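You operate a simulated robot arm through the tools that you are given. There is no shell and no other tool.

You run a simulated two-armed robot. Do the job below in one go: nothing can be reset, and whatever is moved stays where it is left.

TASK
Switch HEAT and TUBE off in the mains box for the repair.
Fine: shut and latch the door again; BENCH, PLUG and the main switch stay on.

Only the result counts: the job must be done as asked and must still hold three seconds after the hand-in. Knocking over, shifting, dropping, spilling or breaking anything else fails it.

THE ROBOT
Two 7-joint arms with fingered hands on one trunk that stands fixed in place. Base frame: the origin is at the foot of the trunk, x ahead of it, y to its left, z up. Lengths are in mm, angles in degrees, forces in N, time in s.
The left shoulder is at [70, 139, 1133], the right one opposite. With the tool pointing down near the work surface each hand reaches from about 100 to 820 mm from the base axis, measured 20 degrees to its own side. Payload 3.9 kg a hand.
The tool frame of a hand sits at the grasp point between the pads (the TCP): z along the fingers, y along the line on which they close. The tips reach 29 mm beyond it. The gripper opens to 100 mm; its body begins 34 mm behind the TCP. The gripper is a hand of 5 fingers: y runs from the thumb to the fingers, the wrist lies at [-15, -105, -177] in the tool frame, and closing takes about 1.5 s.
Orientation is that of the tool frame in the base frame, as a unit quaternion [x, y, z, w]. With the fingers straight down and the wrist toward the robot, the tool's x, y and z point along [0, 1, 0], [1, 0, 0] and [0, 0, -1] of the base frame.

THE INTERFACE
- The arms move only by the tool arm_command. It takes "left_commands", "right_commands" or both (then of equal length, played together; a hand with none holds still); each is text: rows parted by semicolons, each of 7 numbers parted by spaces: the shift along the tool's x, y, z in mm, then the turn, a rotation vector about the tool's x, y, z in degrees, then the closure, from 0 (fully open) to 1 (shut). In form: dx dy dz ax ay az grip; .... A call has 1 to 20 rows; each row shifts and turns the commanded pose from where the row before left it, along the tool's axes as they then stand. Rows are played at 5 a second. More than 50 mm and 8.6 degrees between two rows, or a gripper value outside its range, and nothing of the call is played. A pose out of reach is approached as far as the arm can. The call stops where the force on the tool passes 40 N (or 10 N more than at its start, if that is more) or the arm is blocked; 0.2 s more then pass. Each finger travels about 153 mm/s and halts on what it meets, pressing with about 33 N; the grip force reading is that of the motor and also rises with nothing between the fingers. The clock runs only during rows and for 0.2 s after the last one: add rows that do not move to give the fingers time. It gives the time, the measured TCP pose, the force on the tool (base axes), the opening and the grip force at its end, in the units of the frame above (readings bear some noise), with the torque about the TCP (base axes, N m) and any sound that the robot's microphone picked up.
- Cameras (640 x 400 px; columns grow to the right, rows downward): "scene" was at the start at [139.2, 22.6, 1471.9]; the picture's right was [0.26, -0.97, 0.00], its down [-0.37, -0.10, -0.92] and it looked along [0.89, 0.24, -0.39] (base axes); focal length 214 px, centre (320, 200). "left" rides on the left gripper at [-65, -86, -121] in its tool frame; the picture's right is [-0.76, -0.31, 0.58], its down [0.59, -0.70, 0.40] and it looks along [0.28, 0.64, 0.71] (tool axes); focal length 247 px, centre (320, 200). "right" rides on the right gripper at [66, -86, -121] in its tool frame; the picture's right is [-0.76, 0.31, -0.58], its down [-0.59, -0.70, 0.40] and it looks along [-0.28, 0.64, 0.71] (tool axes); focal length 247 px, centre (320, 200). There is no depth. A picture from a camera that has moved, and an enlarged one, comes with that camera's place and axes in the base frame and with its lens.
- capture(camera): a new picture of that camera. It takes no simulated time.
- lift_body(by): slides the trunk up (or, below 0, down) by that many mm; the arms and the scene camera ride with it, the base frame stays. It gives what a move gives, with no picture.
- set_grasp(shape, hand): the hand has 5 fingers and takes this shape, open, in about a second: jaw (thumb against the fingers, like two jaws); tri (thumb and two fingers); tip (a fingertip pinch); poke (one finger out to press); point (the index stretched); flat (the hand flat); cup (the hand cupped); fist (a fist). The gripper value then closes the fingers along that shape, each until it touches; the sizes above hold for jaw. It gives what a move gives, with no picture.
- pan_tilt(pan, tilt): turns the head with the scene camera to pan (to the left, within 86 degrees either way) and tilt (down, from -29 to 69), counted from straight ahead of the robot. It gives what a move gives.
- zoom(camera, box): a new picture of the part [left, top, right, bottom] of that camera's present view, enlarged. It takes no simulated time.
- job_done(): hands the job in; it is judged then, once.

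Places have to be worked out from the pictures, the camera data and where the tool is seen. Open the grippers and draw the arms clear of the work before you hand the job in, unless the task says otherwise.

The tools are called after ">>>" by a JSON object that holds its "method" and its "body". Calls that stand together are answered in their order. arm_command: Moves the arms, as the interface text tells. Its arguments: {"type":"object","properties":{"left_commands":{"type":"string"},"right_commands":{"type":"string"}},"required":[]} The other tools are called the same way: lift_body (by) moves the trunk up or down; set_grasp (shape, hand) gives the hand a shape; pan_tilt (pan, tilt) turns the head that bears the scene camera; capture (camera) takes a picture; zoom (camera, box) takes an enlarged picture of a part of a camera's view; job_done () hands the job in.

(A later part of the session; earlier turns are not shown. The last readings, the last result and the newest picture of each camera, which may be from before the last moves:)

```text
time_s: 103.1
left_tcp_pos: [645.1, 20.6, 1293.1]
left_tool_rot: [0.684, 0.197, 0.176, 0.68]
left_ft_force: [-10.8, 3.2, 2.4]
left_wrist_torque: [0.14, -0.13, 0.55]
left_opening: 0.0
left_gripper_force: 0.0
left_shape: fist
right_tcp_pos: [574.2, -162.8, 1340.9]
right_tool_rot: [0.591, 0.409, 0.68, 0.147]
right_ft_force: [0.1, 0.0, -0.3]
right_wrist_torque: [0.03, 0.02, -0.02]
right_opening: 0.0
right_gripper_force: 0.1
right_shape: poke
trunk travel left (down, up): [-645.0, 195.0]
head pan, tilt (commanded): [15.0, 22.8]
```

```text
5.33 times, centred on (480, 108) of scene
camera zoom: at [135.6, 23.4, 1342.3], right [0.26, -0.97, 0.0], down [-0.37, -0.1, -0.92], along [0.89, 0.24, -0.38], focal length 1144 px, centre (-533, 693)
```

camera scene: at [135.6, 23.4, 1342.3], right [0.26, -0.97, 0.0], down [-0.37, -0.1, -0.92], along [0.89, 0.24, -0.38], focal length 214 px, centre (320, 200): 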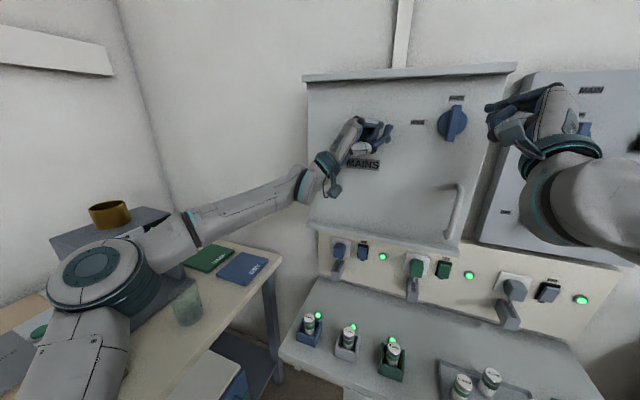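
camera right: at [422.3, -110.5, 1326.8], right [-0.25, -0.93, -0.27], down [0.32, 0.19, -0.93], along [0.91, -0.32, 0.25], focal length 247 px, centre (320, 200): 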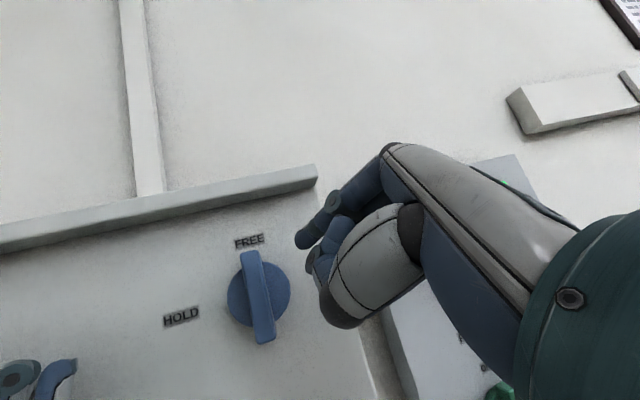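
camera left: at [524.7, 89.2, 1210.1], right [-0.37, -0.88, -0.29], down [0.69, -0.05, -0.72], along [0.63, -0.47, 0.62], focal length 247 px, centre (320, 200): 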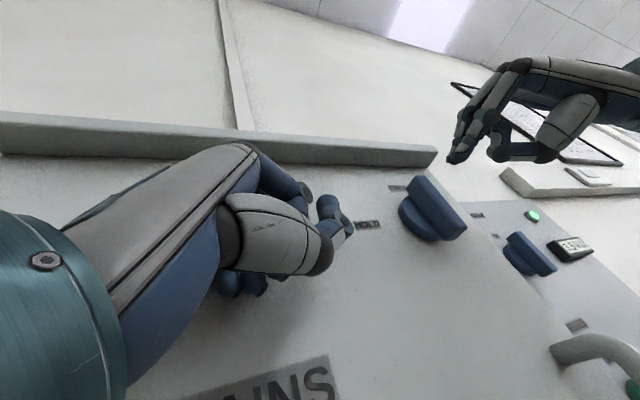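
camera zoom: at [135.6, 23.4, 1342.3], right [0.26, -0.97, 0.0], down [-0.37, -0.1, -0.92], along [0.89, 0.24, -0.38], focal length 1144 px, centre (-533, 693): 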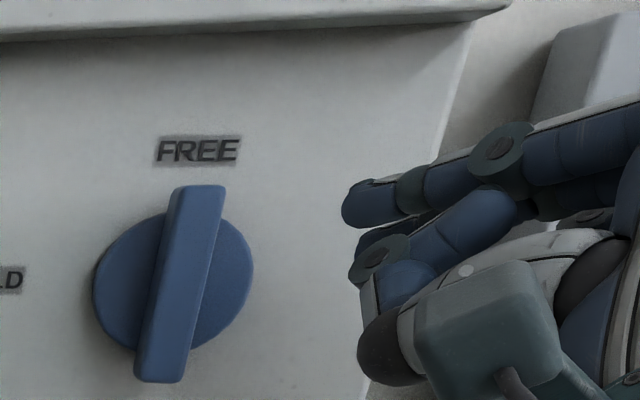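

In this attitude the index is uppermost and the fist lies below right; the tip is at about [594, -146, 1346]. I'll line it up beside the bar's upper end and move forward to x≈642.

>>> {"method": "arm_command", "body": {"right_commands": "-2.1 -7.6 1.8 0 0 0 0; -3.1 3.4 11.1 0 0 0 0; -3.1 3.4 11.1 0 0 0 0; -3.1 3.4 11.1 0 0 0 0; -3.1 3.4 11.1 0 0 0 0; 0 0 0 0 0 0 0"}}

>>> {"method": "zoom", "body": {"camera": "right", "box": [160, 170, 360, 320]}}

>>> {"method": "zoom", "body": {"camera": "scene", "box": [420, 70, 540, 145]}}

>>> {"method": "zoom", "body": {"camera": "left", "box": [340, 110, 580, 260]}}

```text
time_s: 104.5
left_tcp_pos: [644.4, 19.9, 1292.9]
left_tool_rot: [0.684, 0.198, 0.176, 0.68]
left_ft_force: [-6.3, 1.2, 2.0]
left_wrist_torque: [0.07, -0.12, 0.38]
left_opening: 0.0
left_gripper_force: 0.0
left_shape: fist
right_tcp_pos: [621.5, -157.1, 1335.7]
right_tool_rot: [0.59, 0.409, 0.68, 0.148]
right_ft_force: [-5.0, 0.7, -1.0]
right_wrist_torque: [0.0, 0.03, 0.04]
right_opening: 0.0
right_gripper_force: 0.1
right_shape: poke
trunk travel left (down, up): [-645.0, 195.0]
head pan, tilt (commanded): [15.0, 22.8]
```

```text
2.67 times, centred on (260, 245) of right
camera zoom: at [470.1, -106.4, 1319.8], right [-0.25, -0.93, -0.27], down [0.32, 0.19, -0.93], along [0.91, -0.32, 0.25], focal length 659 px, centre (480, 80)
```

zoom: 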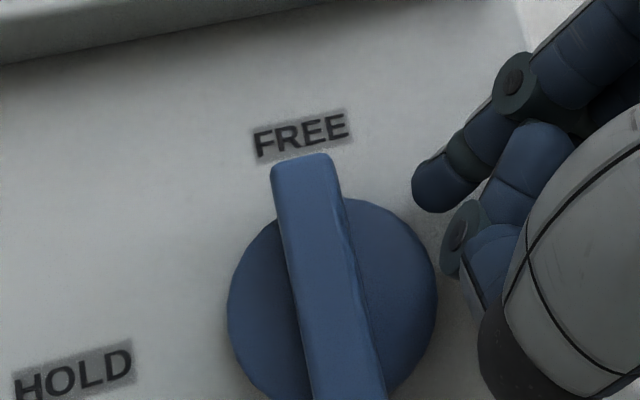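

```text
5.33 times, centred on (480, 108) of scene
camera zoom: at [135.1, 23.3, 1342.4], right [0.26, -0.97, 0.0], down [-0.37, -0.1, -0.92], along [0.89, 0.24, -0.38], focal length 1144 px, centre (-533, 693)
```

zoom: 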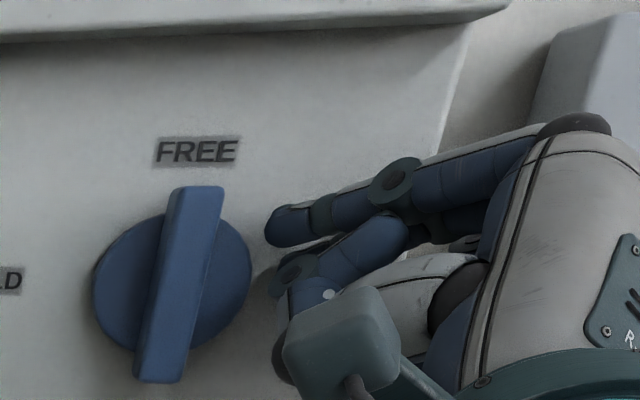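

```text
2.67 times, centred on (460, 185) of left
camera zoom: at [523.9, 89.1, 1210.4], right [-0.37, -0.88, -0.29], down [0.69, -0.05, -0.72], along [0.63, -0.47, 0.62], focal length 659 px, centre (-53, 240)
```

zoom: 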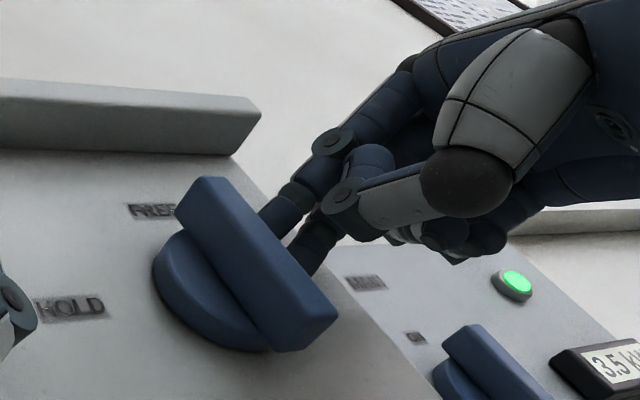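

The tip just touches the door (5 N) beside the bar, deeper than the disc front. I'll back off about 12 mm so it clears the disc but still overlaps the bar, then begin sweeping the bar's upper end to the left.

>>> {"method": "arm_command", "body": {"right_commands": "3.1 -3.4 -11.1 0 0 0 0; 6.6 -6 3.7 0 0 0 0; 7.2 -1.9 2.6 0 0 0 0; 6.4 -3.6 2.9 0 0 0 0; 0 0 0 0 0 0 0"}}

>>> {"method": "zoom", "body": {"camera": "right", "box": [160, 170, 360, 320]}}

>>> {"method": "zoom", "body": {"camera": "scene", "box": [400, 70, 520, 145]}}

>>> {"method": "zoom", "body": {"camera": "left", "box": [340, 110, 580, 260]}}

```text
time_s: 105.7
left_tcp_pos: [645.9, 18.7, 1292.5]
left_tool_rot: [0.684, 0.197, 0.176, 0.68]
left_ft_force: [-11.0, 4.2, 0.9]
left_wrist_torque: [0.01, -0.18, 0.62]
left_opening: 0.2
left_gripper_force: 0.0
left_shape: fist
right_tcp_pos: [610.2, -134.4, 1338.7]
right_tool_rot: [0.591, 0.409, 0.68, 0.148]
right_ft_force: [0.9, -0.6, -0.6]
right_wrist_torque: [0.01, 0.01, -0.06]
right_opening: 0.1
right_gripper_force: 0.0
right_shape: poke
trunk travel left (down, up): [-645.0, 195.0]
head pan, tilt (commanded): [15.0, 22.8]
```

```text
2.67 times, centred on (260, 245) of right
camera zoom: at [458.2, -82.8, 1324.7], right [-0.25, -0.93, -0.27], down [0.32, 0.19, -0.93], along [0.91, -0.32, 0.25], focal length 659 px, centre (480, 80)
```

zoom: 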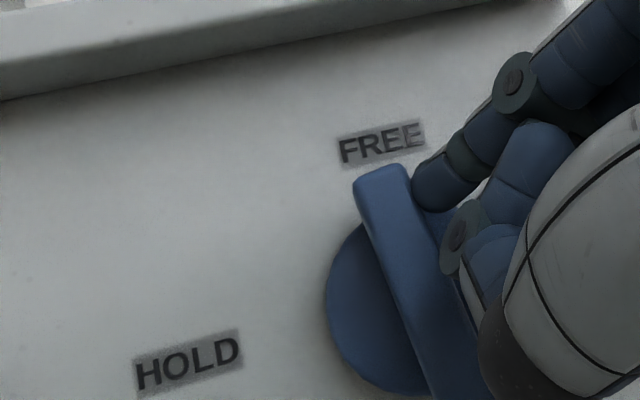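

```text
5.33 times, centred on (460, 108) of scene
camera zoom: at [135.7, 23.2, 1342.3], right [0.26, -0.97, 0.0], down [-0.37, -0.1, -0.92], along [0.89, 0.24, -0.38], focal length 1144 px, centre (-427, 693)
```

zoom: 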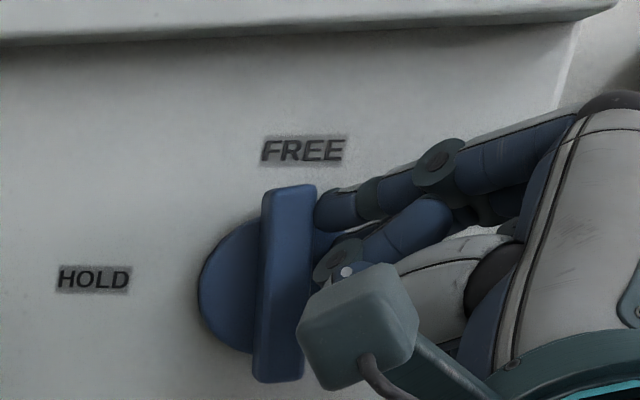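

```text
2.67 times, centred on (460, 185) of left
camera zoom: at [524.3, 89.1, 1210.4], right [-0.37, -0.88, -0.29], down [0.69, -0.05, -0.72], along [0.63, -0.47, 0.62], focal length 659 px, centre (-53, 240)
```

zoom: 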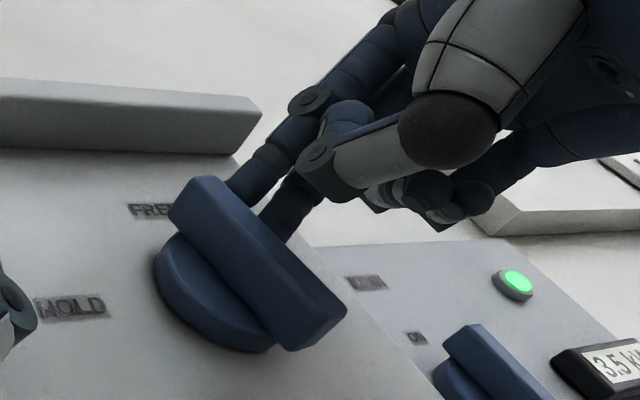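

The bar has begun to turn, but a second fingertip (about 20 mm below the index) would jam against the bar's middle. I'll back off and try the "point" shape, which should give a longer lone index finger.

>>> {"method": "arm_command", "body": {"right_commands": "-6 6 -3 0 0 0 0; 3.9 -4.3 -13.9 0 0 0 0; 5.2 -5.7 -18.5 0 0 0 0; 5.2 -5.7 -18.5 0 0 0 0; 5.2 -5.7 -18.5 0 0 0 0; 0 0 0 0 0 0 0"}}

>>> {"method": "set_grasp", "body": {"hand": "right", "shape": "point"}}

>>> {"method": "capture", "body": {"camera": "right"}}

>>> {"method": "zoom", "body": {"camera": "scene", "box": [400, 70, 560, 170]}}

>>> {"method": "zoom", "body": {"camera": "left", "box": [340, 80, 640, 260]}}

```text
time_s: 107.1
left_tcp_pos: [644.2, 19.3, 1293.5]
left_tool_rot: [0.684, 0.197, 0.174, 0.68]
left_ft_force: [-10.3, 2.9, 1.5]
left_wrist_torque: [0.03, -0.18, 0.55]
left_opening: 0.0
left_gripper_force: 0.1
left_shape: fist
right_tcp_pos: [534.1, -142.0, 1338.9]
right_tool_rot: [0.591, 0.409, 0.68, 0.148]
right_ft_force: [-0.1, 0.4, 0.7]
right_wrist_torque: [-0.03, 0.01, 0.01]
right_opening: 0.2
right_gripper_force: 0.1
right_shape: poke
trunk travel left (down, up): [-645.0, 195.0]
head pan, tilt (commanded): [15.0, 22.8]
```

```text
time_s: 108.0
left_tcp_pos: [644.6, 19.5, 1294.5]
left_tool_rot: [0.683, 0.199, 0.177, 0.68]
left_ft_force: [-9.9, 3.6, 2.4]
left_wrist_torque: [0.03, -0.12, 0.57]
left_opening: 0.0
left_gripper_force: 0.0
left_shape: fist
right_tcp_pos: [534.6, -140.7, 1339.0]
right_tool_rot: [0.589, 0.41, 0.68, 0.147]
right_ft_force: [0.4, -0.2, 0.2]
right_wrist_torque: [-0.01, 0.03, -0.04]
right_opening: 0.1
right_gripper_force: 0.0
right_shape: point
trunk travel left (down, up): [-645.0, 195.0]
head pan, tilt (commanded): [15.0, 22.8]
```

```text
taken
camera right: at [383.6, -90.0, 1324.6], right [-0.25, -0.93, -0.27], down [0.32, 0.19, -0.93], along [0.91, -0.32, 0.25], focal length 247 px, centre (320, 200)
```

right: 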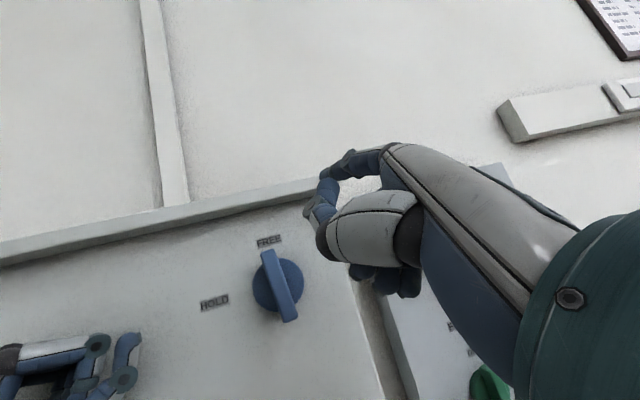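

```text
4.00 times, centred on (480, 120) of scene
camera zoom: at [135.7, 23.4, 1342.3], right [0.26, -0.97, 0.0], down [-0.37, -0.1, -0.92], along [0.89, 0.24, -0.38], focal length 858 px, centre (-320, 520)
```

zoom: 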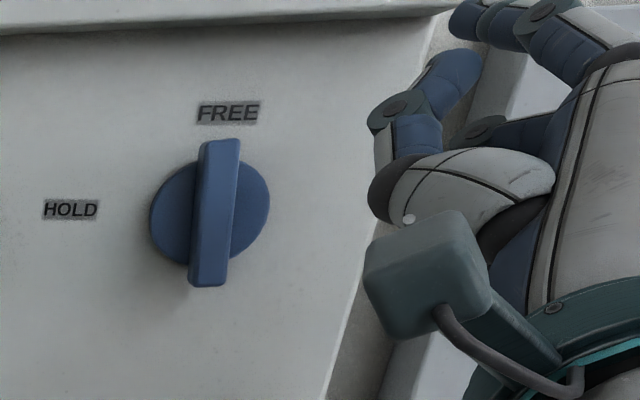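

```text
2.13 times, centred on (490, 170) of left
camera zoom: at [524.3, 89.2, 1210.3], right [-0.37, -0.88, -0.29], down [0.69, -0.05, -0.72], along [0.63, -0.47, 0.62], focal length 527 px, centre (-43, 264)
```

zoom: 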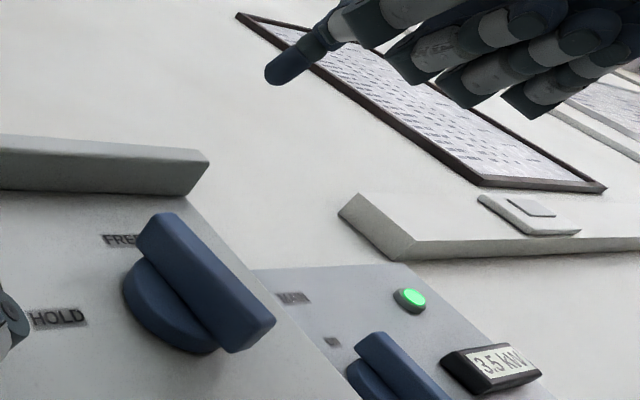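

In "point" the index is straight and sits about 59 mm to the +y side of the TCP, well away from thumb and knuckles. I'll shift right and down and roll the hand back so that the fist lies to the lower right of this finger.

>>> {"method": "arm_command", "body": {"right_commands": "-27.3 4.6 -9 0 0 0 0; -27.3 4.6 -9 0 0 0 0; 0 0 0 0 0 -8.3 0; 0 0 0 0 0 -8.3 0; 0 0 0 0 0 -8.3 0; 0 0 0 0 0 -8.3 0; 0 0 0 0 0 -8.3 0; 0 0 0 0 0 -8.3 0; 0 0 0 0 0 -8.3 0; 0 0 0 0 0 -8.3 0; 0 0 0 0 0 -8.3 0; 0 0 0 0 0 -8.3 0; 0 0 0 0 0 0 0"}}

>>> {"method": "capture", "body": {"camera": "right"}}

>>> {"method": "zoom", "body": {"camera": "scene", "box": [400, 70, 560, 170]}}

>>> {"method": "zoom", "body": {"camera": "left", "box": [340, 80, 640, 260]}}

```text
time_s: 110.8
left_tcp_pos: [644.8, 20.1, 1292.7]
left_tool_rot: [0.684, 0.198, 0.176, 0.68]
left_ft_force: [-10.8, 3.0, 0.6]
left_wrist_torque: [0.04, -0.14, 0.56]
left_opening: 0.2
left_gripper_force: 0.1
left_shape: fist
right_tcp_pos: [534.5, -191.9, 1307.9]
right_tool_rot: [0.17, 0.698, 0.411, 0.561]
right_ft_force: [0.3, 0.2, -0.7]
right_wrist_torque: [0.0, 0.03, 0.0]
right_opening: 0.0
right_gripper_force: 0.1
right_shape: point
trunk travel left (down, up): [-645.0, 195.0]
head pan, tilt (commanded): [15.0, 22.8]
```

```text
taken
camera right: at [423.2, -245.5, 1205.4], right [-0.36, -0.56, 0.74], down [0.71, -0.68, -0.17], along [0.6, 0.46, 0.65], focal length 247 px, centre (320, 200)
```

right: 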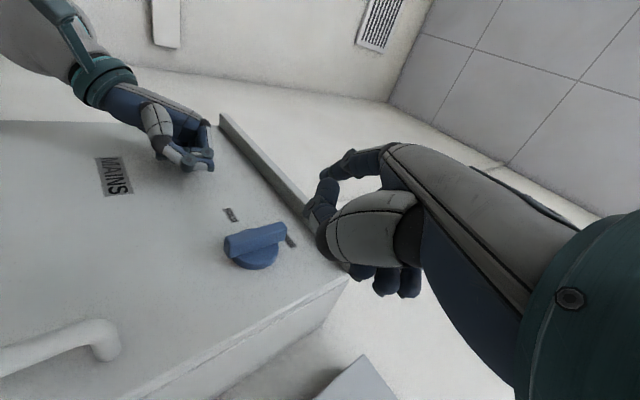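

```text
4.00 times, centred on (480, 120) of scene
camera zoom: at [135.7, 23.3, 1342.3], right [0.26, -0.97, 0.0], down [-0.37, -0.1, -0.92], along [0.89, 0.24, -0.38], focal length 858 px, centre (-320, 520)
```

zoom: 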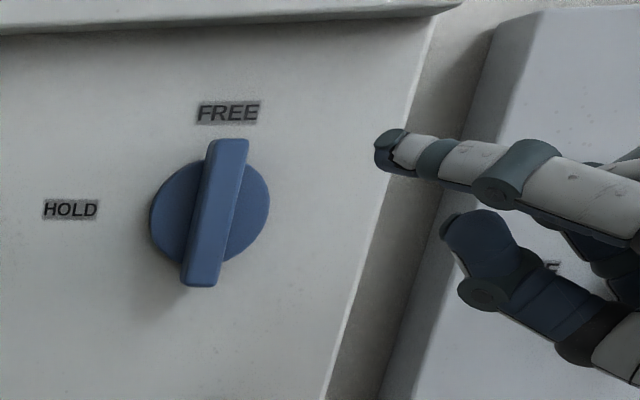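

```text
2.13 times, centred on (490, 170) of left
camera zoom: at [524.4, 89.2, 1210.3], right [-0.37, -0.88, -0.29], down [0.69, -0.05, -0.72], along [0.63, -0.47, 0.62], focal length 527 px, centre (-43, 264)
```

zoom: 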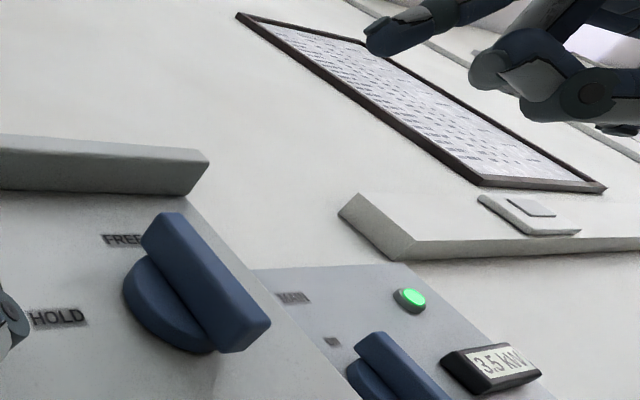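

The lone finger would still bring the thumb into the bar's path, so I'll use the jaw grip as before, but thumb-left: grip the upright bar and turn it back. First set the jaw and roll the hand to thumb-left while still well away from the door.

>>> {"method": "set_grasp", "body": {"hand": "right", "shape": "jaw"}}

>>> {"method": "arm_command", "body": {"right_commands": "0 0 0 0 0 8.4 0.5; 0 0 0 0 0 8.4 0.5; 0 0 0 0 0 8.4 0.5; 0 0 0 0 0 8.4 0.5; 0 0 0 0 0 8.4 0.5; 0 0 0 0 0 8.4 0.5; 0 0 0 0 0 8.4 0.5; 0 0 0 0 0 8.4 0.5; 0 0 0 0 0 8.4 0.5; 0 0 0 0 0 8.4 0.5; 0 0 0 0 0 8.4 0.5; 0 0 0 0 0 8.4 0.5; 0 0 0 0 0 8.4 0.5; 0 0 0 0 0 8.4 0.5; 0 0 0 0 0 0 0.5"}}

>>> {"method": "capture", "body": {"camera": "scene"}}

>>> {"method": "capture", "body": {"camera": "right"}}

```text
time_s: 111.7
left_tcp_pos: [644.9, 19.0, 1292.3]
left_tool_rot: [0.684, 0.198, 0.175, 0.68]
left_ft_force: [-9.9, 3.2, 0.9]
left_wrist_torque: [0.05, -0.14, 0.56]
left_opening: 0.2
left_gripper_force: 0.1
left_shape: fist
right_tcp_pos: [535.5, -191.5, 1308.9]
right_tool_rot: [0.171, 0.698, 0.411, 0.561]
right_ft_force: [-0.1, 0.8, 0.6]
right_wrist_torque: [-0.05, 0.01, 0.01]
right_opening: 100.0
right_gripper_force: 0.1
right_shape: jaw
trunk travel left (down, up): [-645.0, 195.0]
head pan, tilt (commanded): [15.0, 22.8]
```

```text
time_s: 114.9
left_tcp_pos: [644.8, 19.1, 1292.7]
left_tool_rot: [0.683, 0.198, 0.176, 0.68]
left_ft_force: [-11.1, 2.5, 0.8]
left_wrist_torque: [0.02, -0.14, 0.53]
left_opening: 0.1
left_gripper_force: 0.0
left_shape: fist
right_tcp_pos: [536.0, -192.2, 1309.4]
right_tool_rot: [0.685, 0.215, 0.693, -0.063]
right_ft_force: [0.0, 0.0, 0.3]
right_wrist_torque: [0.02, 0.0, 0.02]
right_opening: 50.5
right_gripper_force: 0.1
right_shape: jaw
trunk travel left (down, up): [-645.0, 195.0]
head pan, tilt (commanded): [15.0, 22.8]
```

```text
taken
camera scene: at [135.7, 23.3, 1342.3], right [0.26, -0.97, 0.0], down [-0.37, -0.1, -0.92], along [0.89, 0.24, -0.38], focal length 214 px, centre (320, 200)
```

scene: 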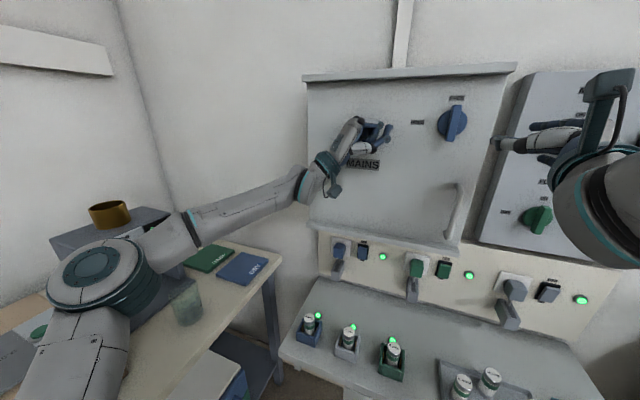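

```text
taken
camera right: at [388.9, -147.7, 1358.3], right [-0.38, -0.65, -0.66], down [0.13, 0.66, -0.74], along [0.92, -0.36, -0.16], focal length 247 px, centre (320, 200)
```

right: 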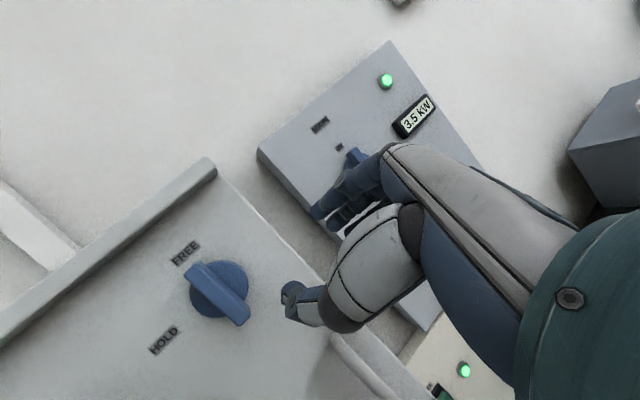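

The thumb-left pose is within reach. I'll move in front of the knob, still clear of it, and take about 12 degrees of yaw off so thumb and fingers reach equally deep.

>>> {"method": "arm_command", "body": {"right_commands": "8.3 -16.4 21.3 0 0 0 0.5; 8.3 -16.4 21.3 0 0 0 0.5; 8.3 -16.4 21.3 0 0 0 0.5; 0 0 0 -5.9 -1.3 0.2 0.5; 0 0 0 -5.9 -1.3 0.2 0.5; 0 0 0 0 0 0 0.5"}}

>>> {"method": "zoom", "body": {"camera": "scene", "box": [400, 70, 560, 170]}}

>>> {"method": "capture", "body": {"camera": "right"}}

>>> {"method": "zoom", "body": {"camera": "left", "box": [340, 80, 640, 260]}}

```text
time_s: 116.3
left_tcp_pos: [644.1, 19.0, 1293.2]
left_tool_rot: [0.683, 0.199, 0.176, 0.68]
left_ft_force: [-10.8, 2.8, 1.1]
left_wrist_torque: [0.05, -0.13, 0.53]
left_opening: 0.3
left_gripper_force: 0.0
left_shape: fist
right_tcp_pos: [575.1, -117.9, 1319.8]
right_tool_rot: [0.704, 0.142, 0.696, 0.013]
right_ft_force: [-0.1, 1.4, -0.9]
right_wrist_torque: [-0.02, 0.03, 0.01]
right_opening: 50.2
right_gripper_force: 0.1
right_shape: jaw
trunk travel left (down, up): [-645.0, 195.0]
head pan, tilt (commanded): [15.0, 22.8]
```

```text
4.00 times, centred on (480, 120) of scene
camera zoom: at [135.7, 23.2, 1342.3], right [0.26, -0.97, 0.0], down [-0.37, -0.1, -0.92], along [0.89, 0.24, -0.38], focal length 858 px, centre (-320, 520)
```

zoom: 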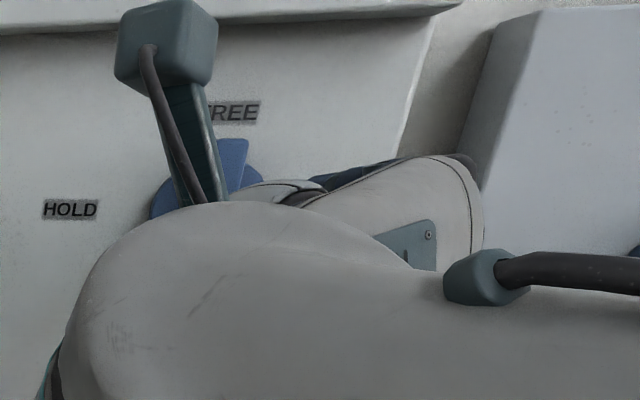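

```text
taken
camera right: at [441.6, -44.7, 1369.7], right [-0.51, -0.56, -0.66], down [0.27, 0.62, -0.74], along [0.82, -0.55, -0.16], focal length 247 px, centre (320, 200)
```

right: 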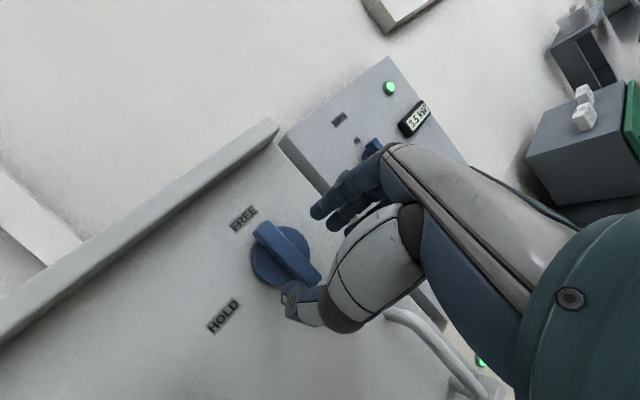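

```text
2.13 times, centred on (490, 170) of left
camera zoom: at [524.4, 89.1, 1210.3], right [-0.37, -0.88, -0.29], down [0.69, -0.05, -0.72], along [0.63, -0.47, 0.62], focal length 527 px, centre (-43, 264)
```

zoom: 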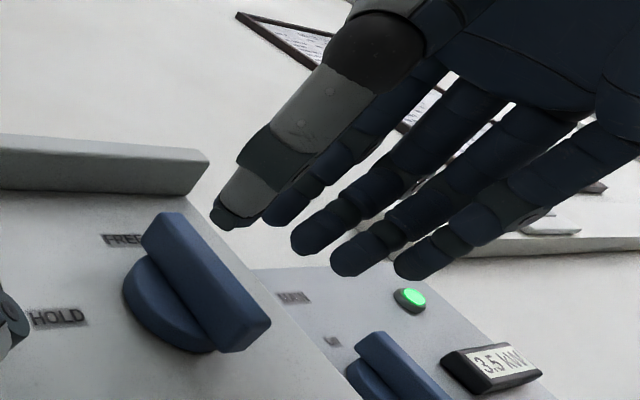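

Thumb and fingers straddle the bar in the views. I'll centre by 4 mm, open a touch wider, and advance to x≈612.

>>> {"method": "arm_command", "body": {"right_commands": "-1.1 -4.3 0.8 0 0 0 0.42; -0.1 2.2 12.1 0 0 0 0.42; -0.1 2.2 12.1 0 0 0 0.42; -0.1 2.2 12.1 0 0 0 0.42; 0 0 0 0 0 0 0.42"}}

>>> {"method": "zoom", "body": {"camera": "right", "box": [200, 150, 400, 340]}}

>>> {"method": "zoom", "body": {"camera": "left", "box": [340, 80, 640, 260]}}

```text
time_s: 117.5
left_tcp_pos: [646.2, 18.9, 1292.7]
left_tool_rot: [0.683, 0.198, 0.177, 0.68]
left_ft_force: [-9.6, 2.1, 0.6]
left_wrist_torque: [-0.01, -0.14, 0.54]
left_opening: 0.1
left_gripper_force: 0.0
left_shape: fist
right_tcp_pos: [611.4, -113.3, 1318.0]
right_tool_rot: [0.704, 0.143, 0.695, 0.013]
right_ft_force: [1.0, -0.6, -0.4]
right_wrist_torque: [0.0, -0.01, -0.01]
right_opening: 57.9
right_gripper_force: 0.1
right_shape: jaw
trunk travel left (down, up): [-645.0, 195.0]
head pan, tilt (commanded): [15.0, 22.8]
```

```text
2.11 times, centred on (300, 245) of right
camera zoom: at [477.6, -40.0, 1368.0], right [-0.5, -0.56, -0.65], down [0.27, 0.62, -0.74], along [0.82, -0.55, -0.16], focal length 520 px, centre (362, 105)
```

zoom: 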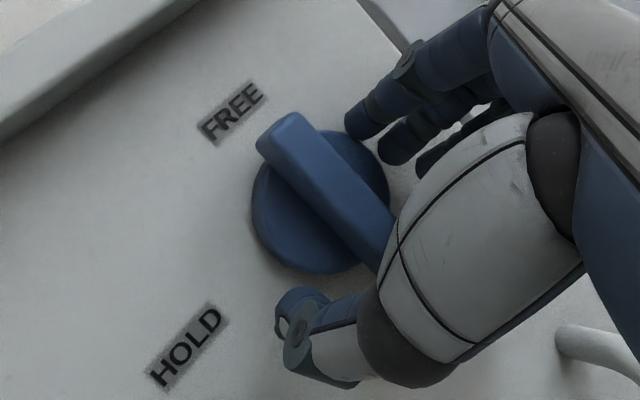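

```text
2.13 times, centred on (490, 170) of left
camera zoom: at [524.4, 89.1, 1210.3], right [-0.37, -0.88, -0.29], down [0.69, -0.05, -0.72], along [0.63, -0.47, 0.62], focal length 527 px, centre (-43, 264)
```

zoom: 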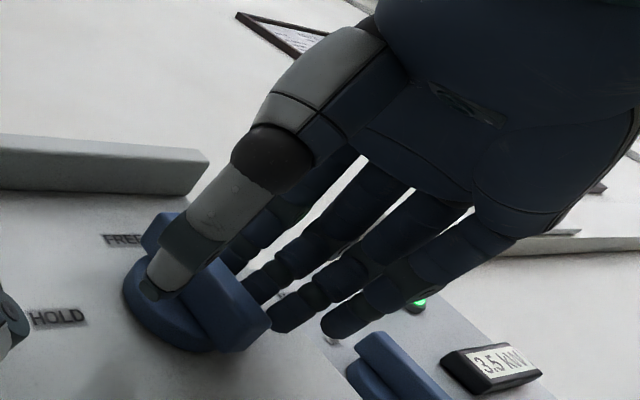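

The bar lies between thumb and fingers with no contact yet. I'll close on it.

>>> {"method": "arm_command", "body": {"right_commands": "0 0 2 0 0 0 0.6; 0 0 0 0 0 0 0.8; 0 0 0 0 0 0 0.95; 0 0 0 0 0 0 0.95; 0 0 0 0 0 0 0.95; 0 0 0 0 0 0 0.95"}}

>>> {"method": "zoom", "body": {"camera": "right", "box": [200, 150, 400, 340]}}

>>> {"method": "zoom", "body": {"camera": "left", "box": [340, 80, 640, 260]}}

```text
time_s: 118.9
left_tcp_pos: [644.4, 16.2, 1293.3]
left_tool_rot: [0.685, 0.197, 0.177, 0.679]
left_ft_force: [-1.6, -0.2, -1.2]
left_wrist_torque: [-0.04, 0.01, 0.1]
left_opening: 0.1
left_gripper_force: 0.1
left_shape: fist
right_tcp_pos: [611.1, -116.5, 1318.2]
right_tool_rot: [0.703, 0.141, 0.697, 0.01]
right_ft_force: [-15.5, -9.6, 0.3]
right_wrist_torque: [0.04, -0.2, -1.26]
right_opening: 21.8
right_gripper_force: 33.3
right_shape: jaw
trunk travel left (down, up): [-645.0, 195.0]
head pan, tilt (commanded): [15.0, 22.8]
```

```text
2.11 times, centred on (300, 245) of right
camera zoom: at [477.2, -43.0, 1369.0], right [-0.5, -0.56, -0.66], down [0.27, 0.62, -0.74], along [0.82, -0.55, -0.16], focal length 520 px, centre (362, 105)
```

zoom: 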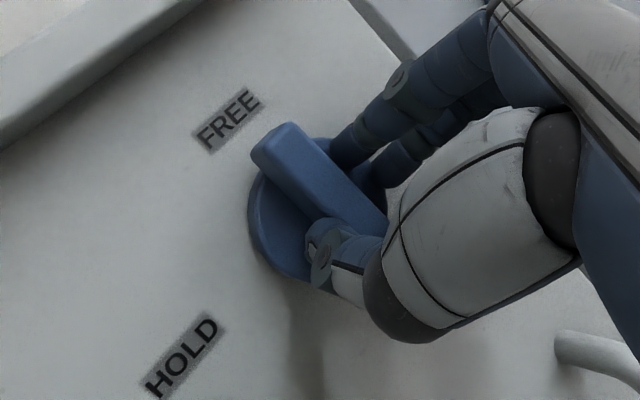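

```text
2.13 times, centred on (490, 170) of left
camera zoom: at [522.8, 85.8, 1211.1], right [-0.37, -0.88, -0.3], down [0.69, -0.04, -0.72], along [0.63, -0.47, 0.62], focal length 527 px, centre (-43, 264)
```

zoom: 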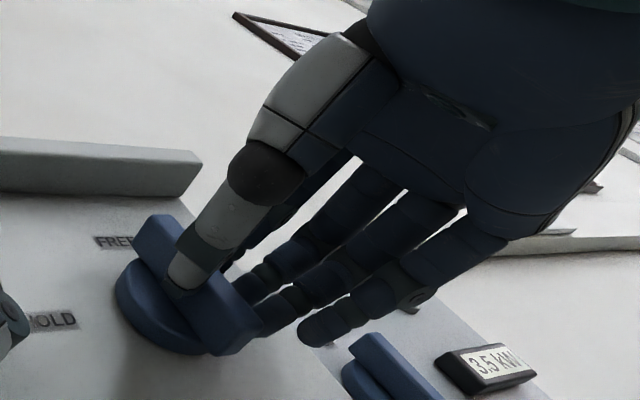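

The bar is gripped (22 mm, 33 N). I'll turn counter-clockwise about the knob's axis, first 40 degrees.

>>> {"method": "arm_command", "body": {"right_commands": "0 0 0 0.07 -1.46 -7.87 0.95; 0 0 0 0.07 -1.46 -7.87 0.95; 0 0 0 0.07 -1.46 -7.87 0.95; 0 0 0 0.07 -1.46 -7.87 0.95; 0 0 0 0.07 -1.46 -7.87 0.95; 0 0 0 0 0 0 0.95"}}

>>> {"method": "zoom", "body": {"camera": "right", "box": [180, 130, 420, 340]}}

>>> {"method": "zoom", "body": {"camera": "left", "box": [340, 80, 640, 260]}}

```text
time_s: 120.3
left_tcp_pos: [643.5, 16.7, 1293.9]
left_tool_rot: [0.684, 0.198, 0.177, 0.679]
left_ft_force: [-3.4, 0.4, 0.1]
left_wrist_torque: [-0.02, -0.03, 0.1]
left_opening: 0.0
left_gripper_force: 0.0
left_shape: fist
right_tcp_pos: [611.2, -115.6, 1320.2]
right_tool_rot: [0.657, 0.371, 0.606, 0.254]
right_ft_force: [-6.8, -6.2, 10.2]
right_wrist_torque: [0.02, -0.65, -0.77]
right_opening: 22.6
right_gripper_force: 32.9
right_shape: jaw
trunk travel left (down, up): [-645.0, 195.0]
head pan, tilt (commanded): [15.0, 22.8]
```

```text
1.90 times, centred on (300, 235) of right
camera zoom: at [477.6, -27.9, 1309.5], right [-0.5, -0.85, -0.14], down [0.27, 0.0, -0.96], along [0.82, -0.52, 0.23], focal length 470 px, centre (358, 133)
```

zoom: 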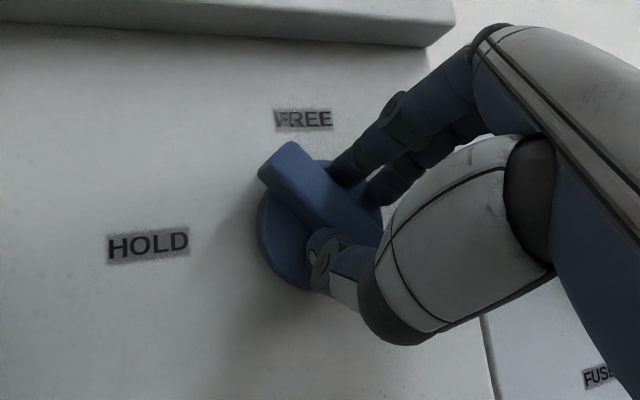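

```text
2.13 times, centred on (490, 170) of left
camera zoom: at [523.0, 86.6, 1211.3], right [-0.37, -0.88, -0.29], down [0.69, -0.04, -0.72], along [0.63, -0.47, 0.62], focal length 527 px, centre (-43, 264)
```

zoom: 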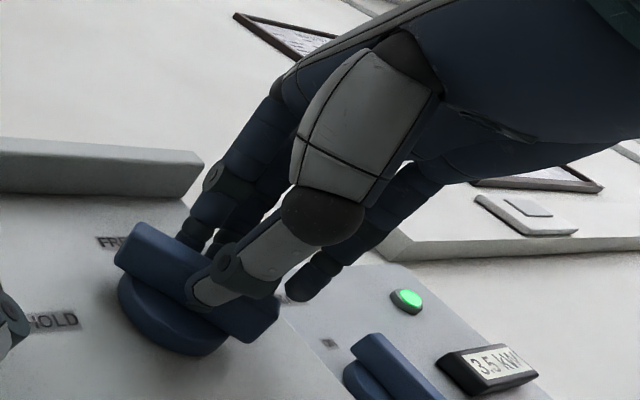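

The knob follows the hand nicely, about 40 degrees turned. I'll turn the remaining 50 degrees or so to HOLD.

>>> {"method": "arm_command", "body": {"right_commands": "0 0 0 0.07 -1.46 -7.87 0.95; 0 0 0 0.07 -1.46 -7.87 0.95; 0 0 0 0.07 -1.46 -7.87 0.95; 0 0 0 0.07 -1.46 -7.87 0.95; 0 0 0 0.07 -1.46 -7.87 0.95; 0 0 0 0.07 -1.46 -7.87 0.95; 0 0 0 0 0 0 0.95"}}

>>> {"method": "zoom", "body": {"camera": "right", "box": [180, 130, 420, 340]}}

>>> {"method": "zoom", "body": {"camera": "left", "box": [340, 80, 640, 260]}}

>>> {"method": "zoom", "body": {"camera": "scene", "box": [400, 70, 560, 170]}}

```text
time_s: 121.9
left_tcp_pos: [644.5, 17.8, 1293.8]
left_tool_rot: [0.684, 0.197, 0.177, 0.68]
left_ft_force: [-3.9, -0.8, 0.2]
left_wrist_torque: [0.02, -0.08, 0.14]
left_opening: 0.1
left_gripper_force: 0.1
left_shape: fist
right_tcp_pos: [610.3, -115.1, 1319.3]
right_tool_rot: [0.496, 0.586, 0.403, 0.498]
right_ft_force: [-5.7, -2.9, 12.3]
right_wrist_torque: [0.09, -0.79, -0.13]
right_opening: 22.2
right_gripper_force: 32.7
right_shape: jaw
trunk travel left (down, up): [-645.0, 195.0]
head pan, tilt (commanded): [15.0, 22.8]
```

```text
1.90 times, centred on (300, 235) of right
camera zoom: at [477.5, -64.1, 1246.1], right [-0.5, -0.67, 0.54], down [0.27, -0.72, -0.64], along [0.82, -0.18, 0.54], focal length 470 px, centre (358, 133)
```

zoom: 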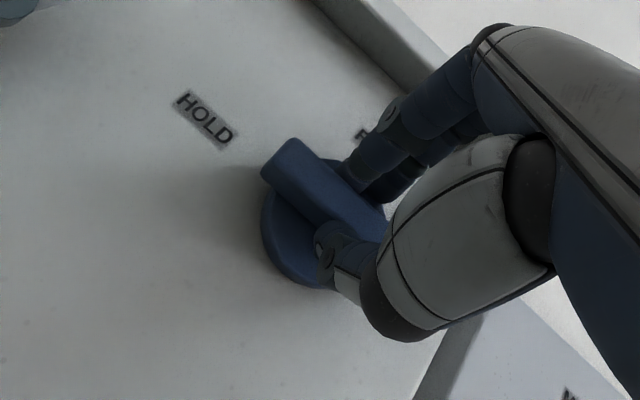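

```text
2.13 times, centred on (490, 170) of left
camera zoom: at [523.2, 87.7, 1211.0], right [-0.37, -0.88, -0.29], down [0.69, -0.04, -0.72], along [0.63, -0.47, 0.62], focal length 527 px, centre (-43, 264)
```

zoom: 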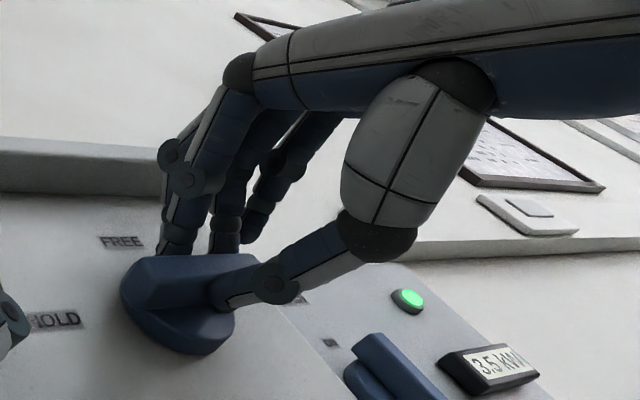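

```text
4.00 times, centred on (480, 120) of scene
camera zoom: at [134.4, 21.7, 1342.5], right [0.26, -0.97, 0.0], down [-0.37, -0.1, -0.92], along [0.89, 0.24, -0.38], focal length 858 px, centre (-320, 520)
```

zoom: 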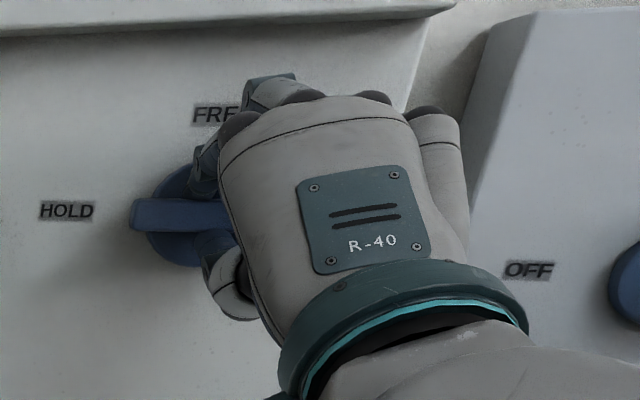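

The bar looks horizontal at HOLD. I'll press about 6 degrees further against the stop to be sure, watching torque and any sound.

>>> {"method": "arm_command", "body": {"right_commands": "0 0 0 0.03 -0.55 -2.95 0.95; 0 0 0 0.03 -0.55 -2.95 0.95; 0 0 0 0 0 0 0.95"}}

>>> {"method": "zoom", "body": {"camera": "scene", "box": [400, 70, 560, 170]}}

```text
time_s: 122.7
left_tcp_pos: [644.2, 17.0, 1293.2]
left_tool_rot: [0.684, 0.198, 0.177, 0.68]
left_ft_force: [-2.9, 1.1, -0.1]
left_wrist_torque: [-0.02, 0.0, 0.2]
left_opening: 0.0
left_gripper_force: 0.1
left_shape: fist
right_tcp_pos: [612.2, -115.6, 1319.3]
right_tool_rot: [0.47, 0.606, 0.372, 0.523]
right_ft_force: [-5.5, -5.9, 13.2]
right_wrist_torque: [0.23, -0.8, -0.2]
right_opening: 22.1
right_gripper_force: 32.9
right_shape: jaw
trunk travel left (down, up): [-645.0, 195.0]
head pan, tilt (commanded): [15.0, 22.8]
```

```text
4.00 times, centred on (480, 120) of scene
camera zoom: at [134.1, 21.3, 1342.5], right [0.26, -0.97, 0.0], down [-0.37, -0.1, -0.92], along [0.89, 0.24, -0.38], focal length 858 px, centre (-320, 520)
```

zoom: 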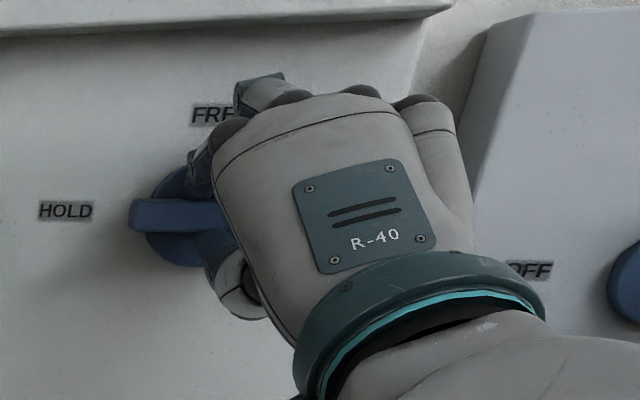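

The hand turned on while the bar stayed put, so the latch is against its HOLD stop. I'll open the fingers and draw straight back from the door.

>>> {"method": "arm_command", "body": {"right_commands": "0 0 0 0 0 0 0.7; 0 0 0 0 0 0 0.45; 0 0 0 0 0 0 0.3; 0 0 0 0 0 0 0.3; 0.2 -3.6 -19.7 0 0 0 0.3; 0.2 -3.6 -19.7 0 0 0 0.3; 0.3 -5.4 -29.5 0 0 0 0.3; 0 0 0 0 0 0 0.3"}}

>>> {"method": "capture", "body": {"camera": "scene"}}

>>> {"method": "zoom", "body": {"camera": "left", "box": [340, 80, 640, 260]}}

>>> {"method": "capture", "body": {"camera": "right"}}

```text
time_s: 124.5
left_tcp_pos: [644.9, 19.5, 1294.3]
left_tool_rot: [0.684, 0.197, 0.176, 0.68]
left_ft_force: [-8.7, 2.2, 3.4]
left_wrist_torque: [0.1, -0.15, 0.47]
left_opening: 0.0
left_gripper_force: 0.1
left_shape: fist
right_tcp_pos: [543.9, -113.8, 1319.3]
right_tool_rot: [0.471, 0.606, 0.37, 0.523]
right_ft_force: [0.1, -0.3, -0.3]
right_wrist_torque: [0.03, 0.0, 0.0]
right_opening: 69.9
right_gripper_force: 0.0
right_shape: jaw
trunk travel left (down, up): [-645.0, 195.0]
head pan, tilt (commanded): [15.0, 22.8]
```

```text
taken
camera scene: at [135.9, 23.2, 1342.3], right [0.26, -0.97, 0.0], down [-0.37, -0.1, -0.92], along [0.89, 0.24, -0.38], focal length 214 px, centre (320, 200)
```

scene: 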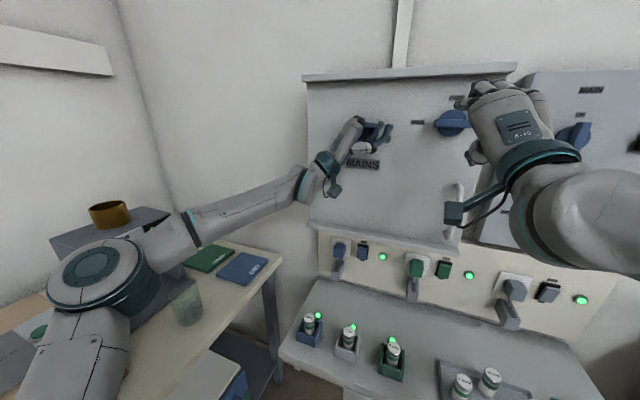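

```text
2.13 times, centred on (490, 170) of left
camera zoom: at [524.3, 89.0, 1210.6], right [-0.37, -0.88, -0.29], down [0.69, -0.05, -0.72], along [0.63, -0.47, 0.62], focal length 527 px, centre (-43, 264)
```

zoom: 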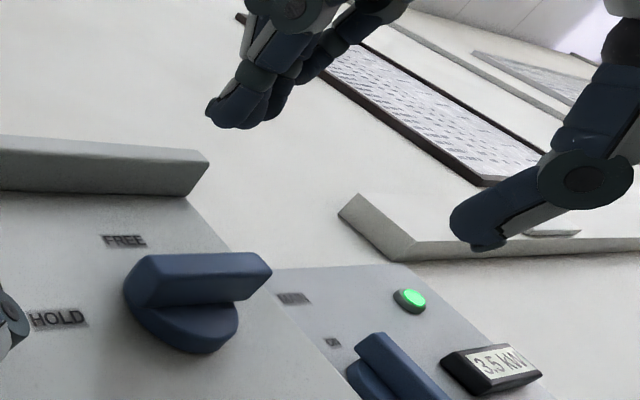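

```text
taken
camera right: at [410.0, -71.0, 1240.6], right [-0.5, -0.61, 0.61], down [0.27, -0.78, -0.56], along [0.82, -0.12, 0.56], focal length 247 px, centre (320, 200)
```

right: 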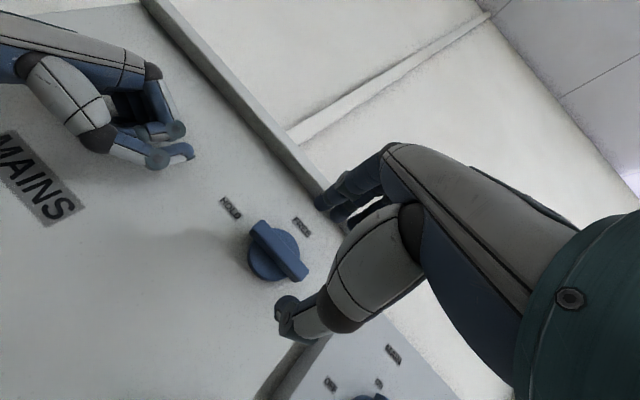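

The latch bar lies at HOLD and both hands are free of load. I'll draw the left fist back off the door and move both hands clear.

>>> {"method": "arm_command", "body": {"left_commands": "-12.9 0 -7.7 0 0 0 0; -25.8 0 -15.3 0 0 0 0; -25.8 0 -15.3 0 0 0 0; -25.8 0 -15.3 0 0 0 0; 11.8 0 -39.5 0 0 0 0; 11.8 0 -39.5 0 0 0 0; 11.8 0 -39.5 0 0 0 0; 11.8 0 -39.5 0 0 0 0; 11.8 0 -39.5 0 0 0 0; 0 0 0 0 0 0 0", "right_commands": "0 0 0 0 0 0 0.3; 0 0 0 0 0 0 0.3; 0 -2 -10 0 0 0 0.3; -38 -11 1.6 0 0 0 0.3; -38 -11 1.6 0 0 0 0.3; -38 -11 1.6 0 0 0 0.3; -38 -11 1.6 0 0 0 0.3; 0 0 0 0 0 0 0.3; 0 0 0 0 0 0 0.3; 0 0 0 0 0 0 0.3"}}

>>> {"method": "capture", "body": {"camera": "scene"}}

```text
time_s: 126.7
left_tcp_pos: [491.6, 217.0, 1294.8]
left_tool_rot: [0.684, 0.199, 0.175, 0.679]
left_ft_force: [0.3, 0.1, -0.3]
left_wrist_torque: [0.0, 0.04, -0.06]
left_opening: 0.2
left_gripper_force: 0.1
left_shape: fist
right_tcp_pos: [536.8, -272.2, 1318.2]
right_tool_rot: [0.472, 0.607, 0.37, 0.522]
right_ft_force: [-0.4, -0.3, 0.0]
right_wrist_torque: [-0.01, 0.0, 0.0]
right_opening: 69.6
right_gripper_force: 0.1
right_shape: jaw
trunk travel left (down, up): [-645.0, 195.0]
head pan, tilt (commanded): [15.0, 22.8]
```

```text
taken
camera scene: at [139.6, 22.1, 1341.9], right [0.26, -0.97, 0.0], down [-0.37, -0.1, -0.92], along [0.89, 0.24, -0.39], focal length 214 px, centre (320, 200)
```

scene: 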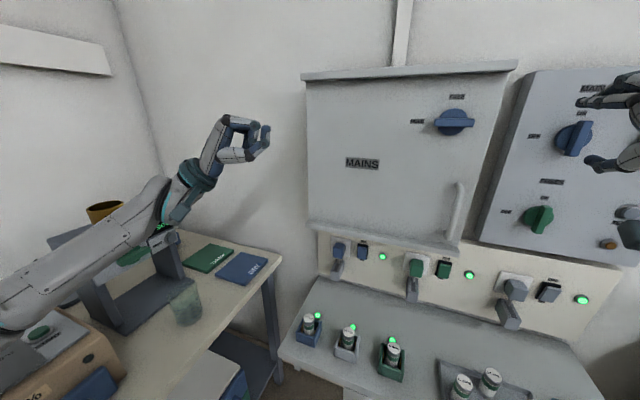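

The door looks shut with the knob at HOLD. To check precisely, I'll raise the trunk to its starting height and take the same enlarged picture as at the start for comparison.

>>> {"method": "lift_body", "body": {"by": 130}}

>>> {"method": "zoom", "body": {"camera": "scene", "box": [290, 120, 490, 245]}}

>>> {"method": "zoom", "body": {"camera": "scene", "box": [390, 150, 490, 213]}}

>>> {"method": "zoom", "body": {"camera": "scene", "box": [290, 225, 610, 400]}}

```text
time_s: 128.3
left_tcp_pos: [491.6, 217.2, 1425.5]
left_tool_rot: [0.684, 0.199, 0.174, 0.68]
left_ft_force: [0.9, 0.1, -0.3]
left_wrist_torque: [0.0, 0.04, -0.01]
left_opening: 0.0
left_gripper_force: 0.1
left_shape: fist
right_tcp_pos: [535.9, -270.8, 1449.2]
right_tool_rot: [0.471, 0.608, 0.37, 0.522]
right_ft_force: [0.3, -0.3, 0.5]
right_wrist_torque: [0.0, -0.01, 0.02]
right_opening: 69.8
right_gripper_force: 0.1
right_shape: jaw
trunk travel left (down, up): [-775.0, 65.0]
head pan, tilt (commanded): [15.0, 22.8]
```

```text
3.20 times, centred on (390, 182) of scene
camera zoom: at [139.3, 22.6, 1471.9], right [0.26, -0.97, 0.0], down [-0.37, -0.1, -0.92], along [0.89, 0.24, -0.39], focal length 686 px, centre (96, 256)
```

zoom: 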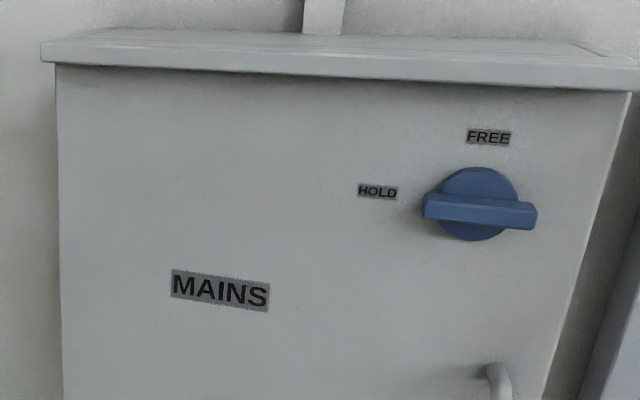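

```text
6.35 times, centred on (440, 182) of scene
camera zoom: at [139.3, 22.6, 1471.9], right [0.26, -0.97, 0.0], down [-0.37, -0.1, -0.92], along [0.89, 0.24, -0.39], focal length 1362 px, centre (-442, 318)
```

zoom: 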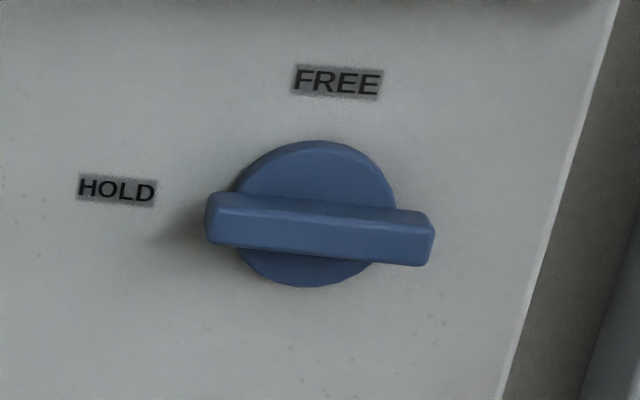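

```text
2.00 times, centred on (450, 312) of scene
camera zoom: at [139.3, 22.6, 1471.9], right [0.26, -0.97, 0.0], down [-0.37, -0.1, -0.92], along [0.89, 0.24, -0.39], focal length 429 px, centre (60, -25)
```

zoom: 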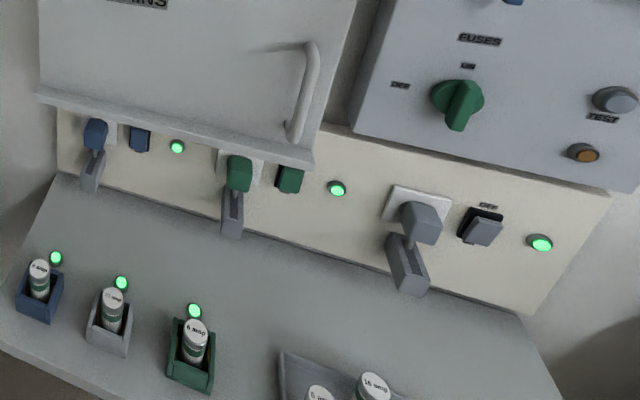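

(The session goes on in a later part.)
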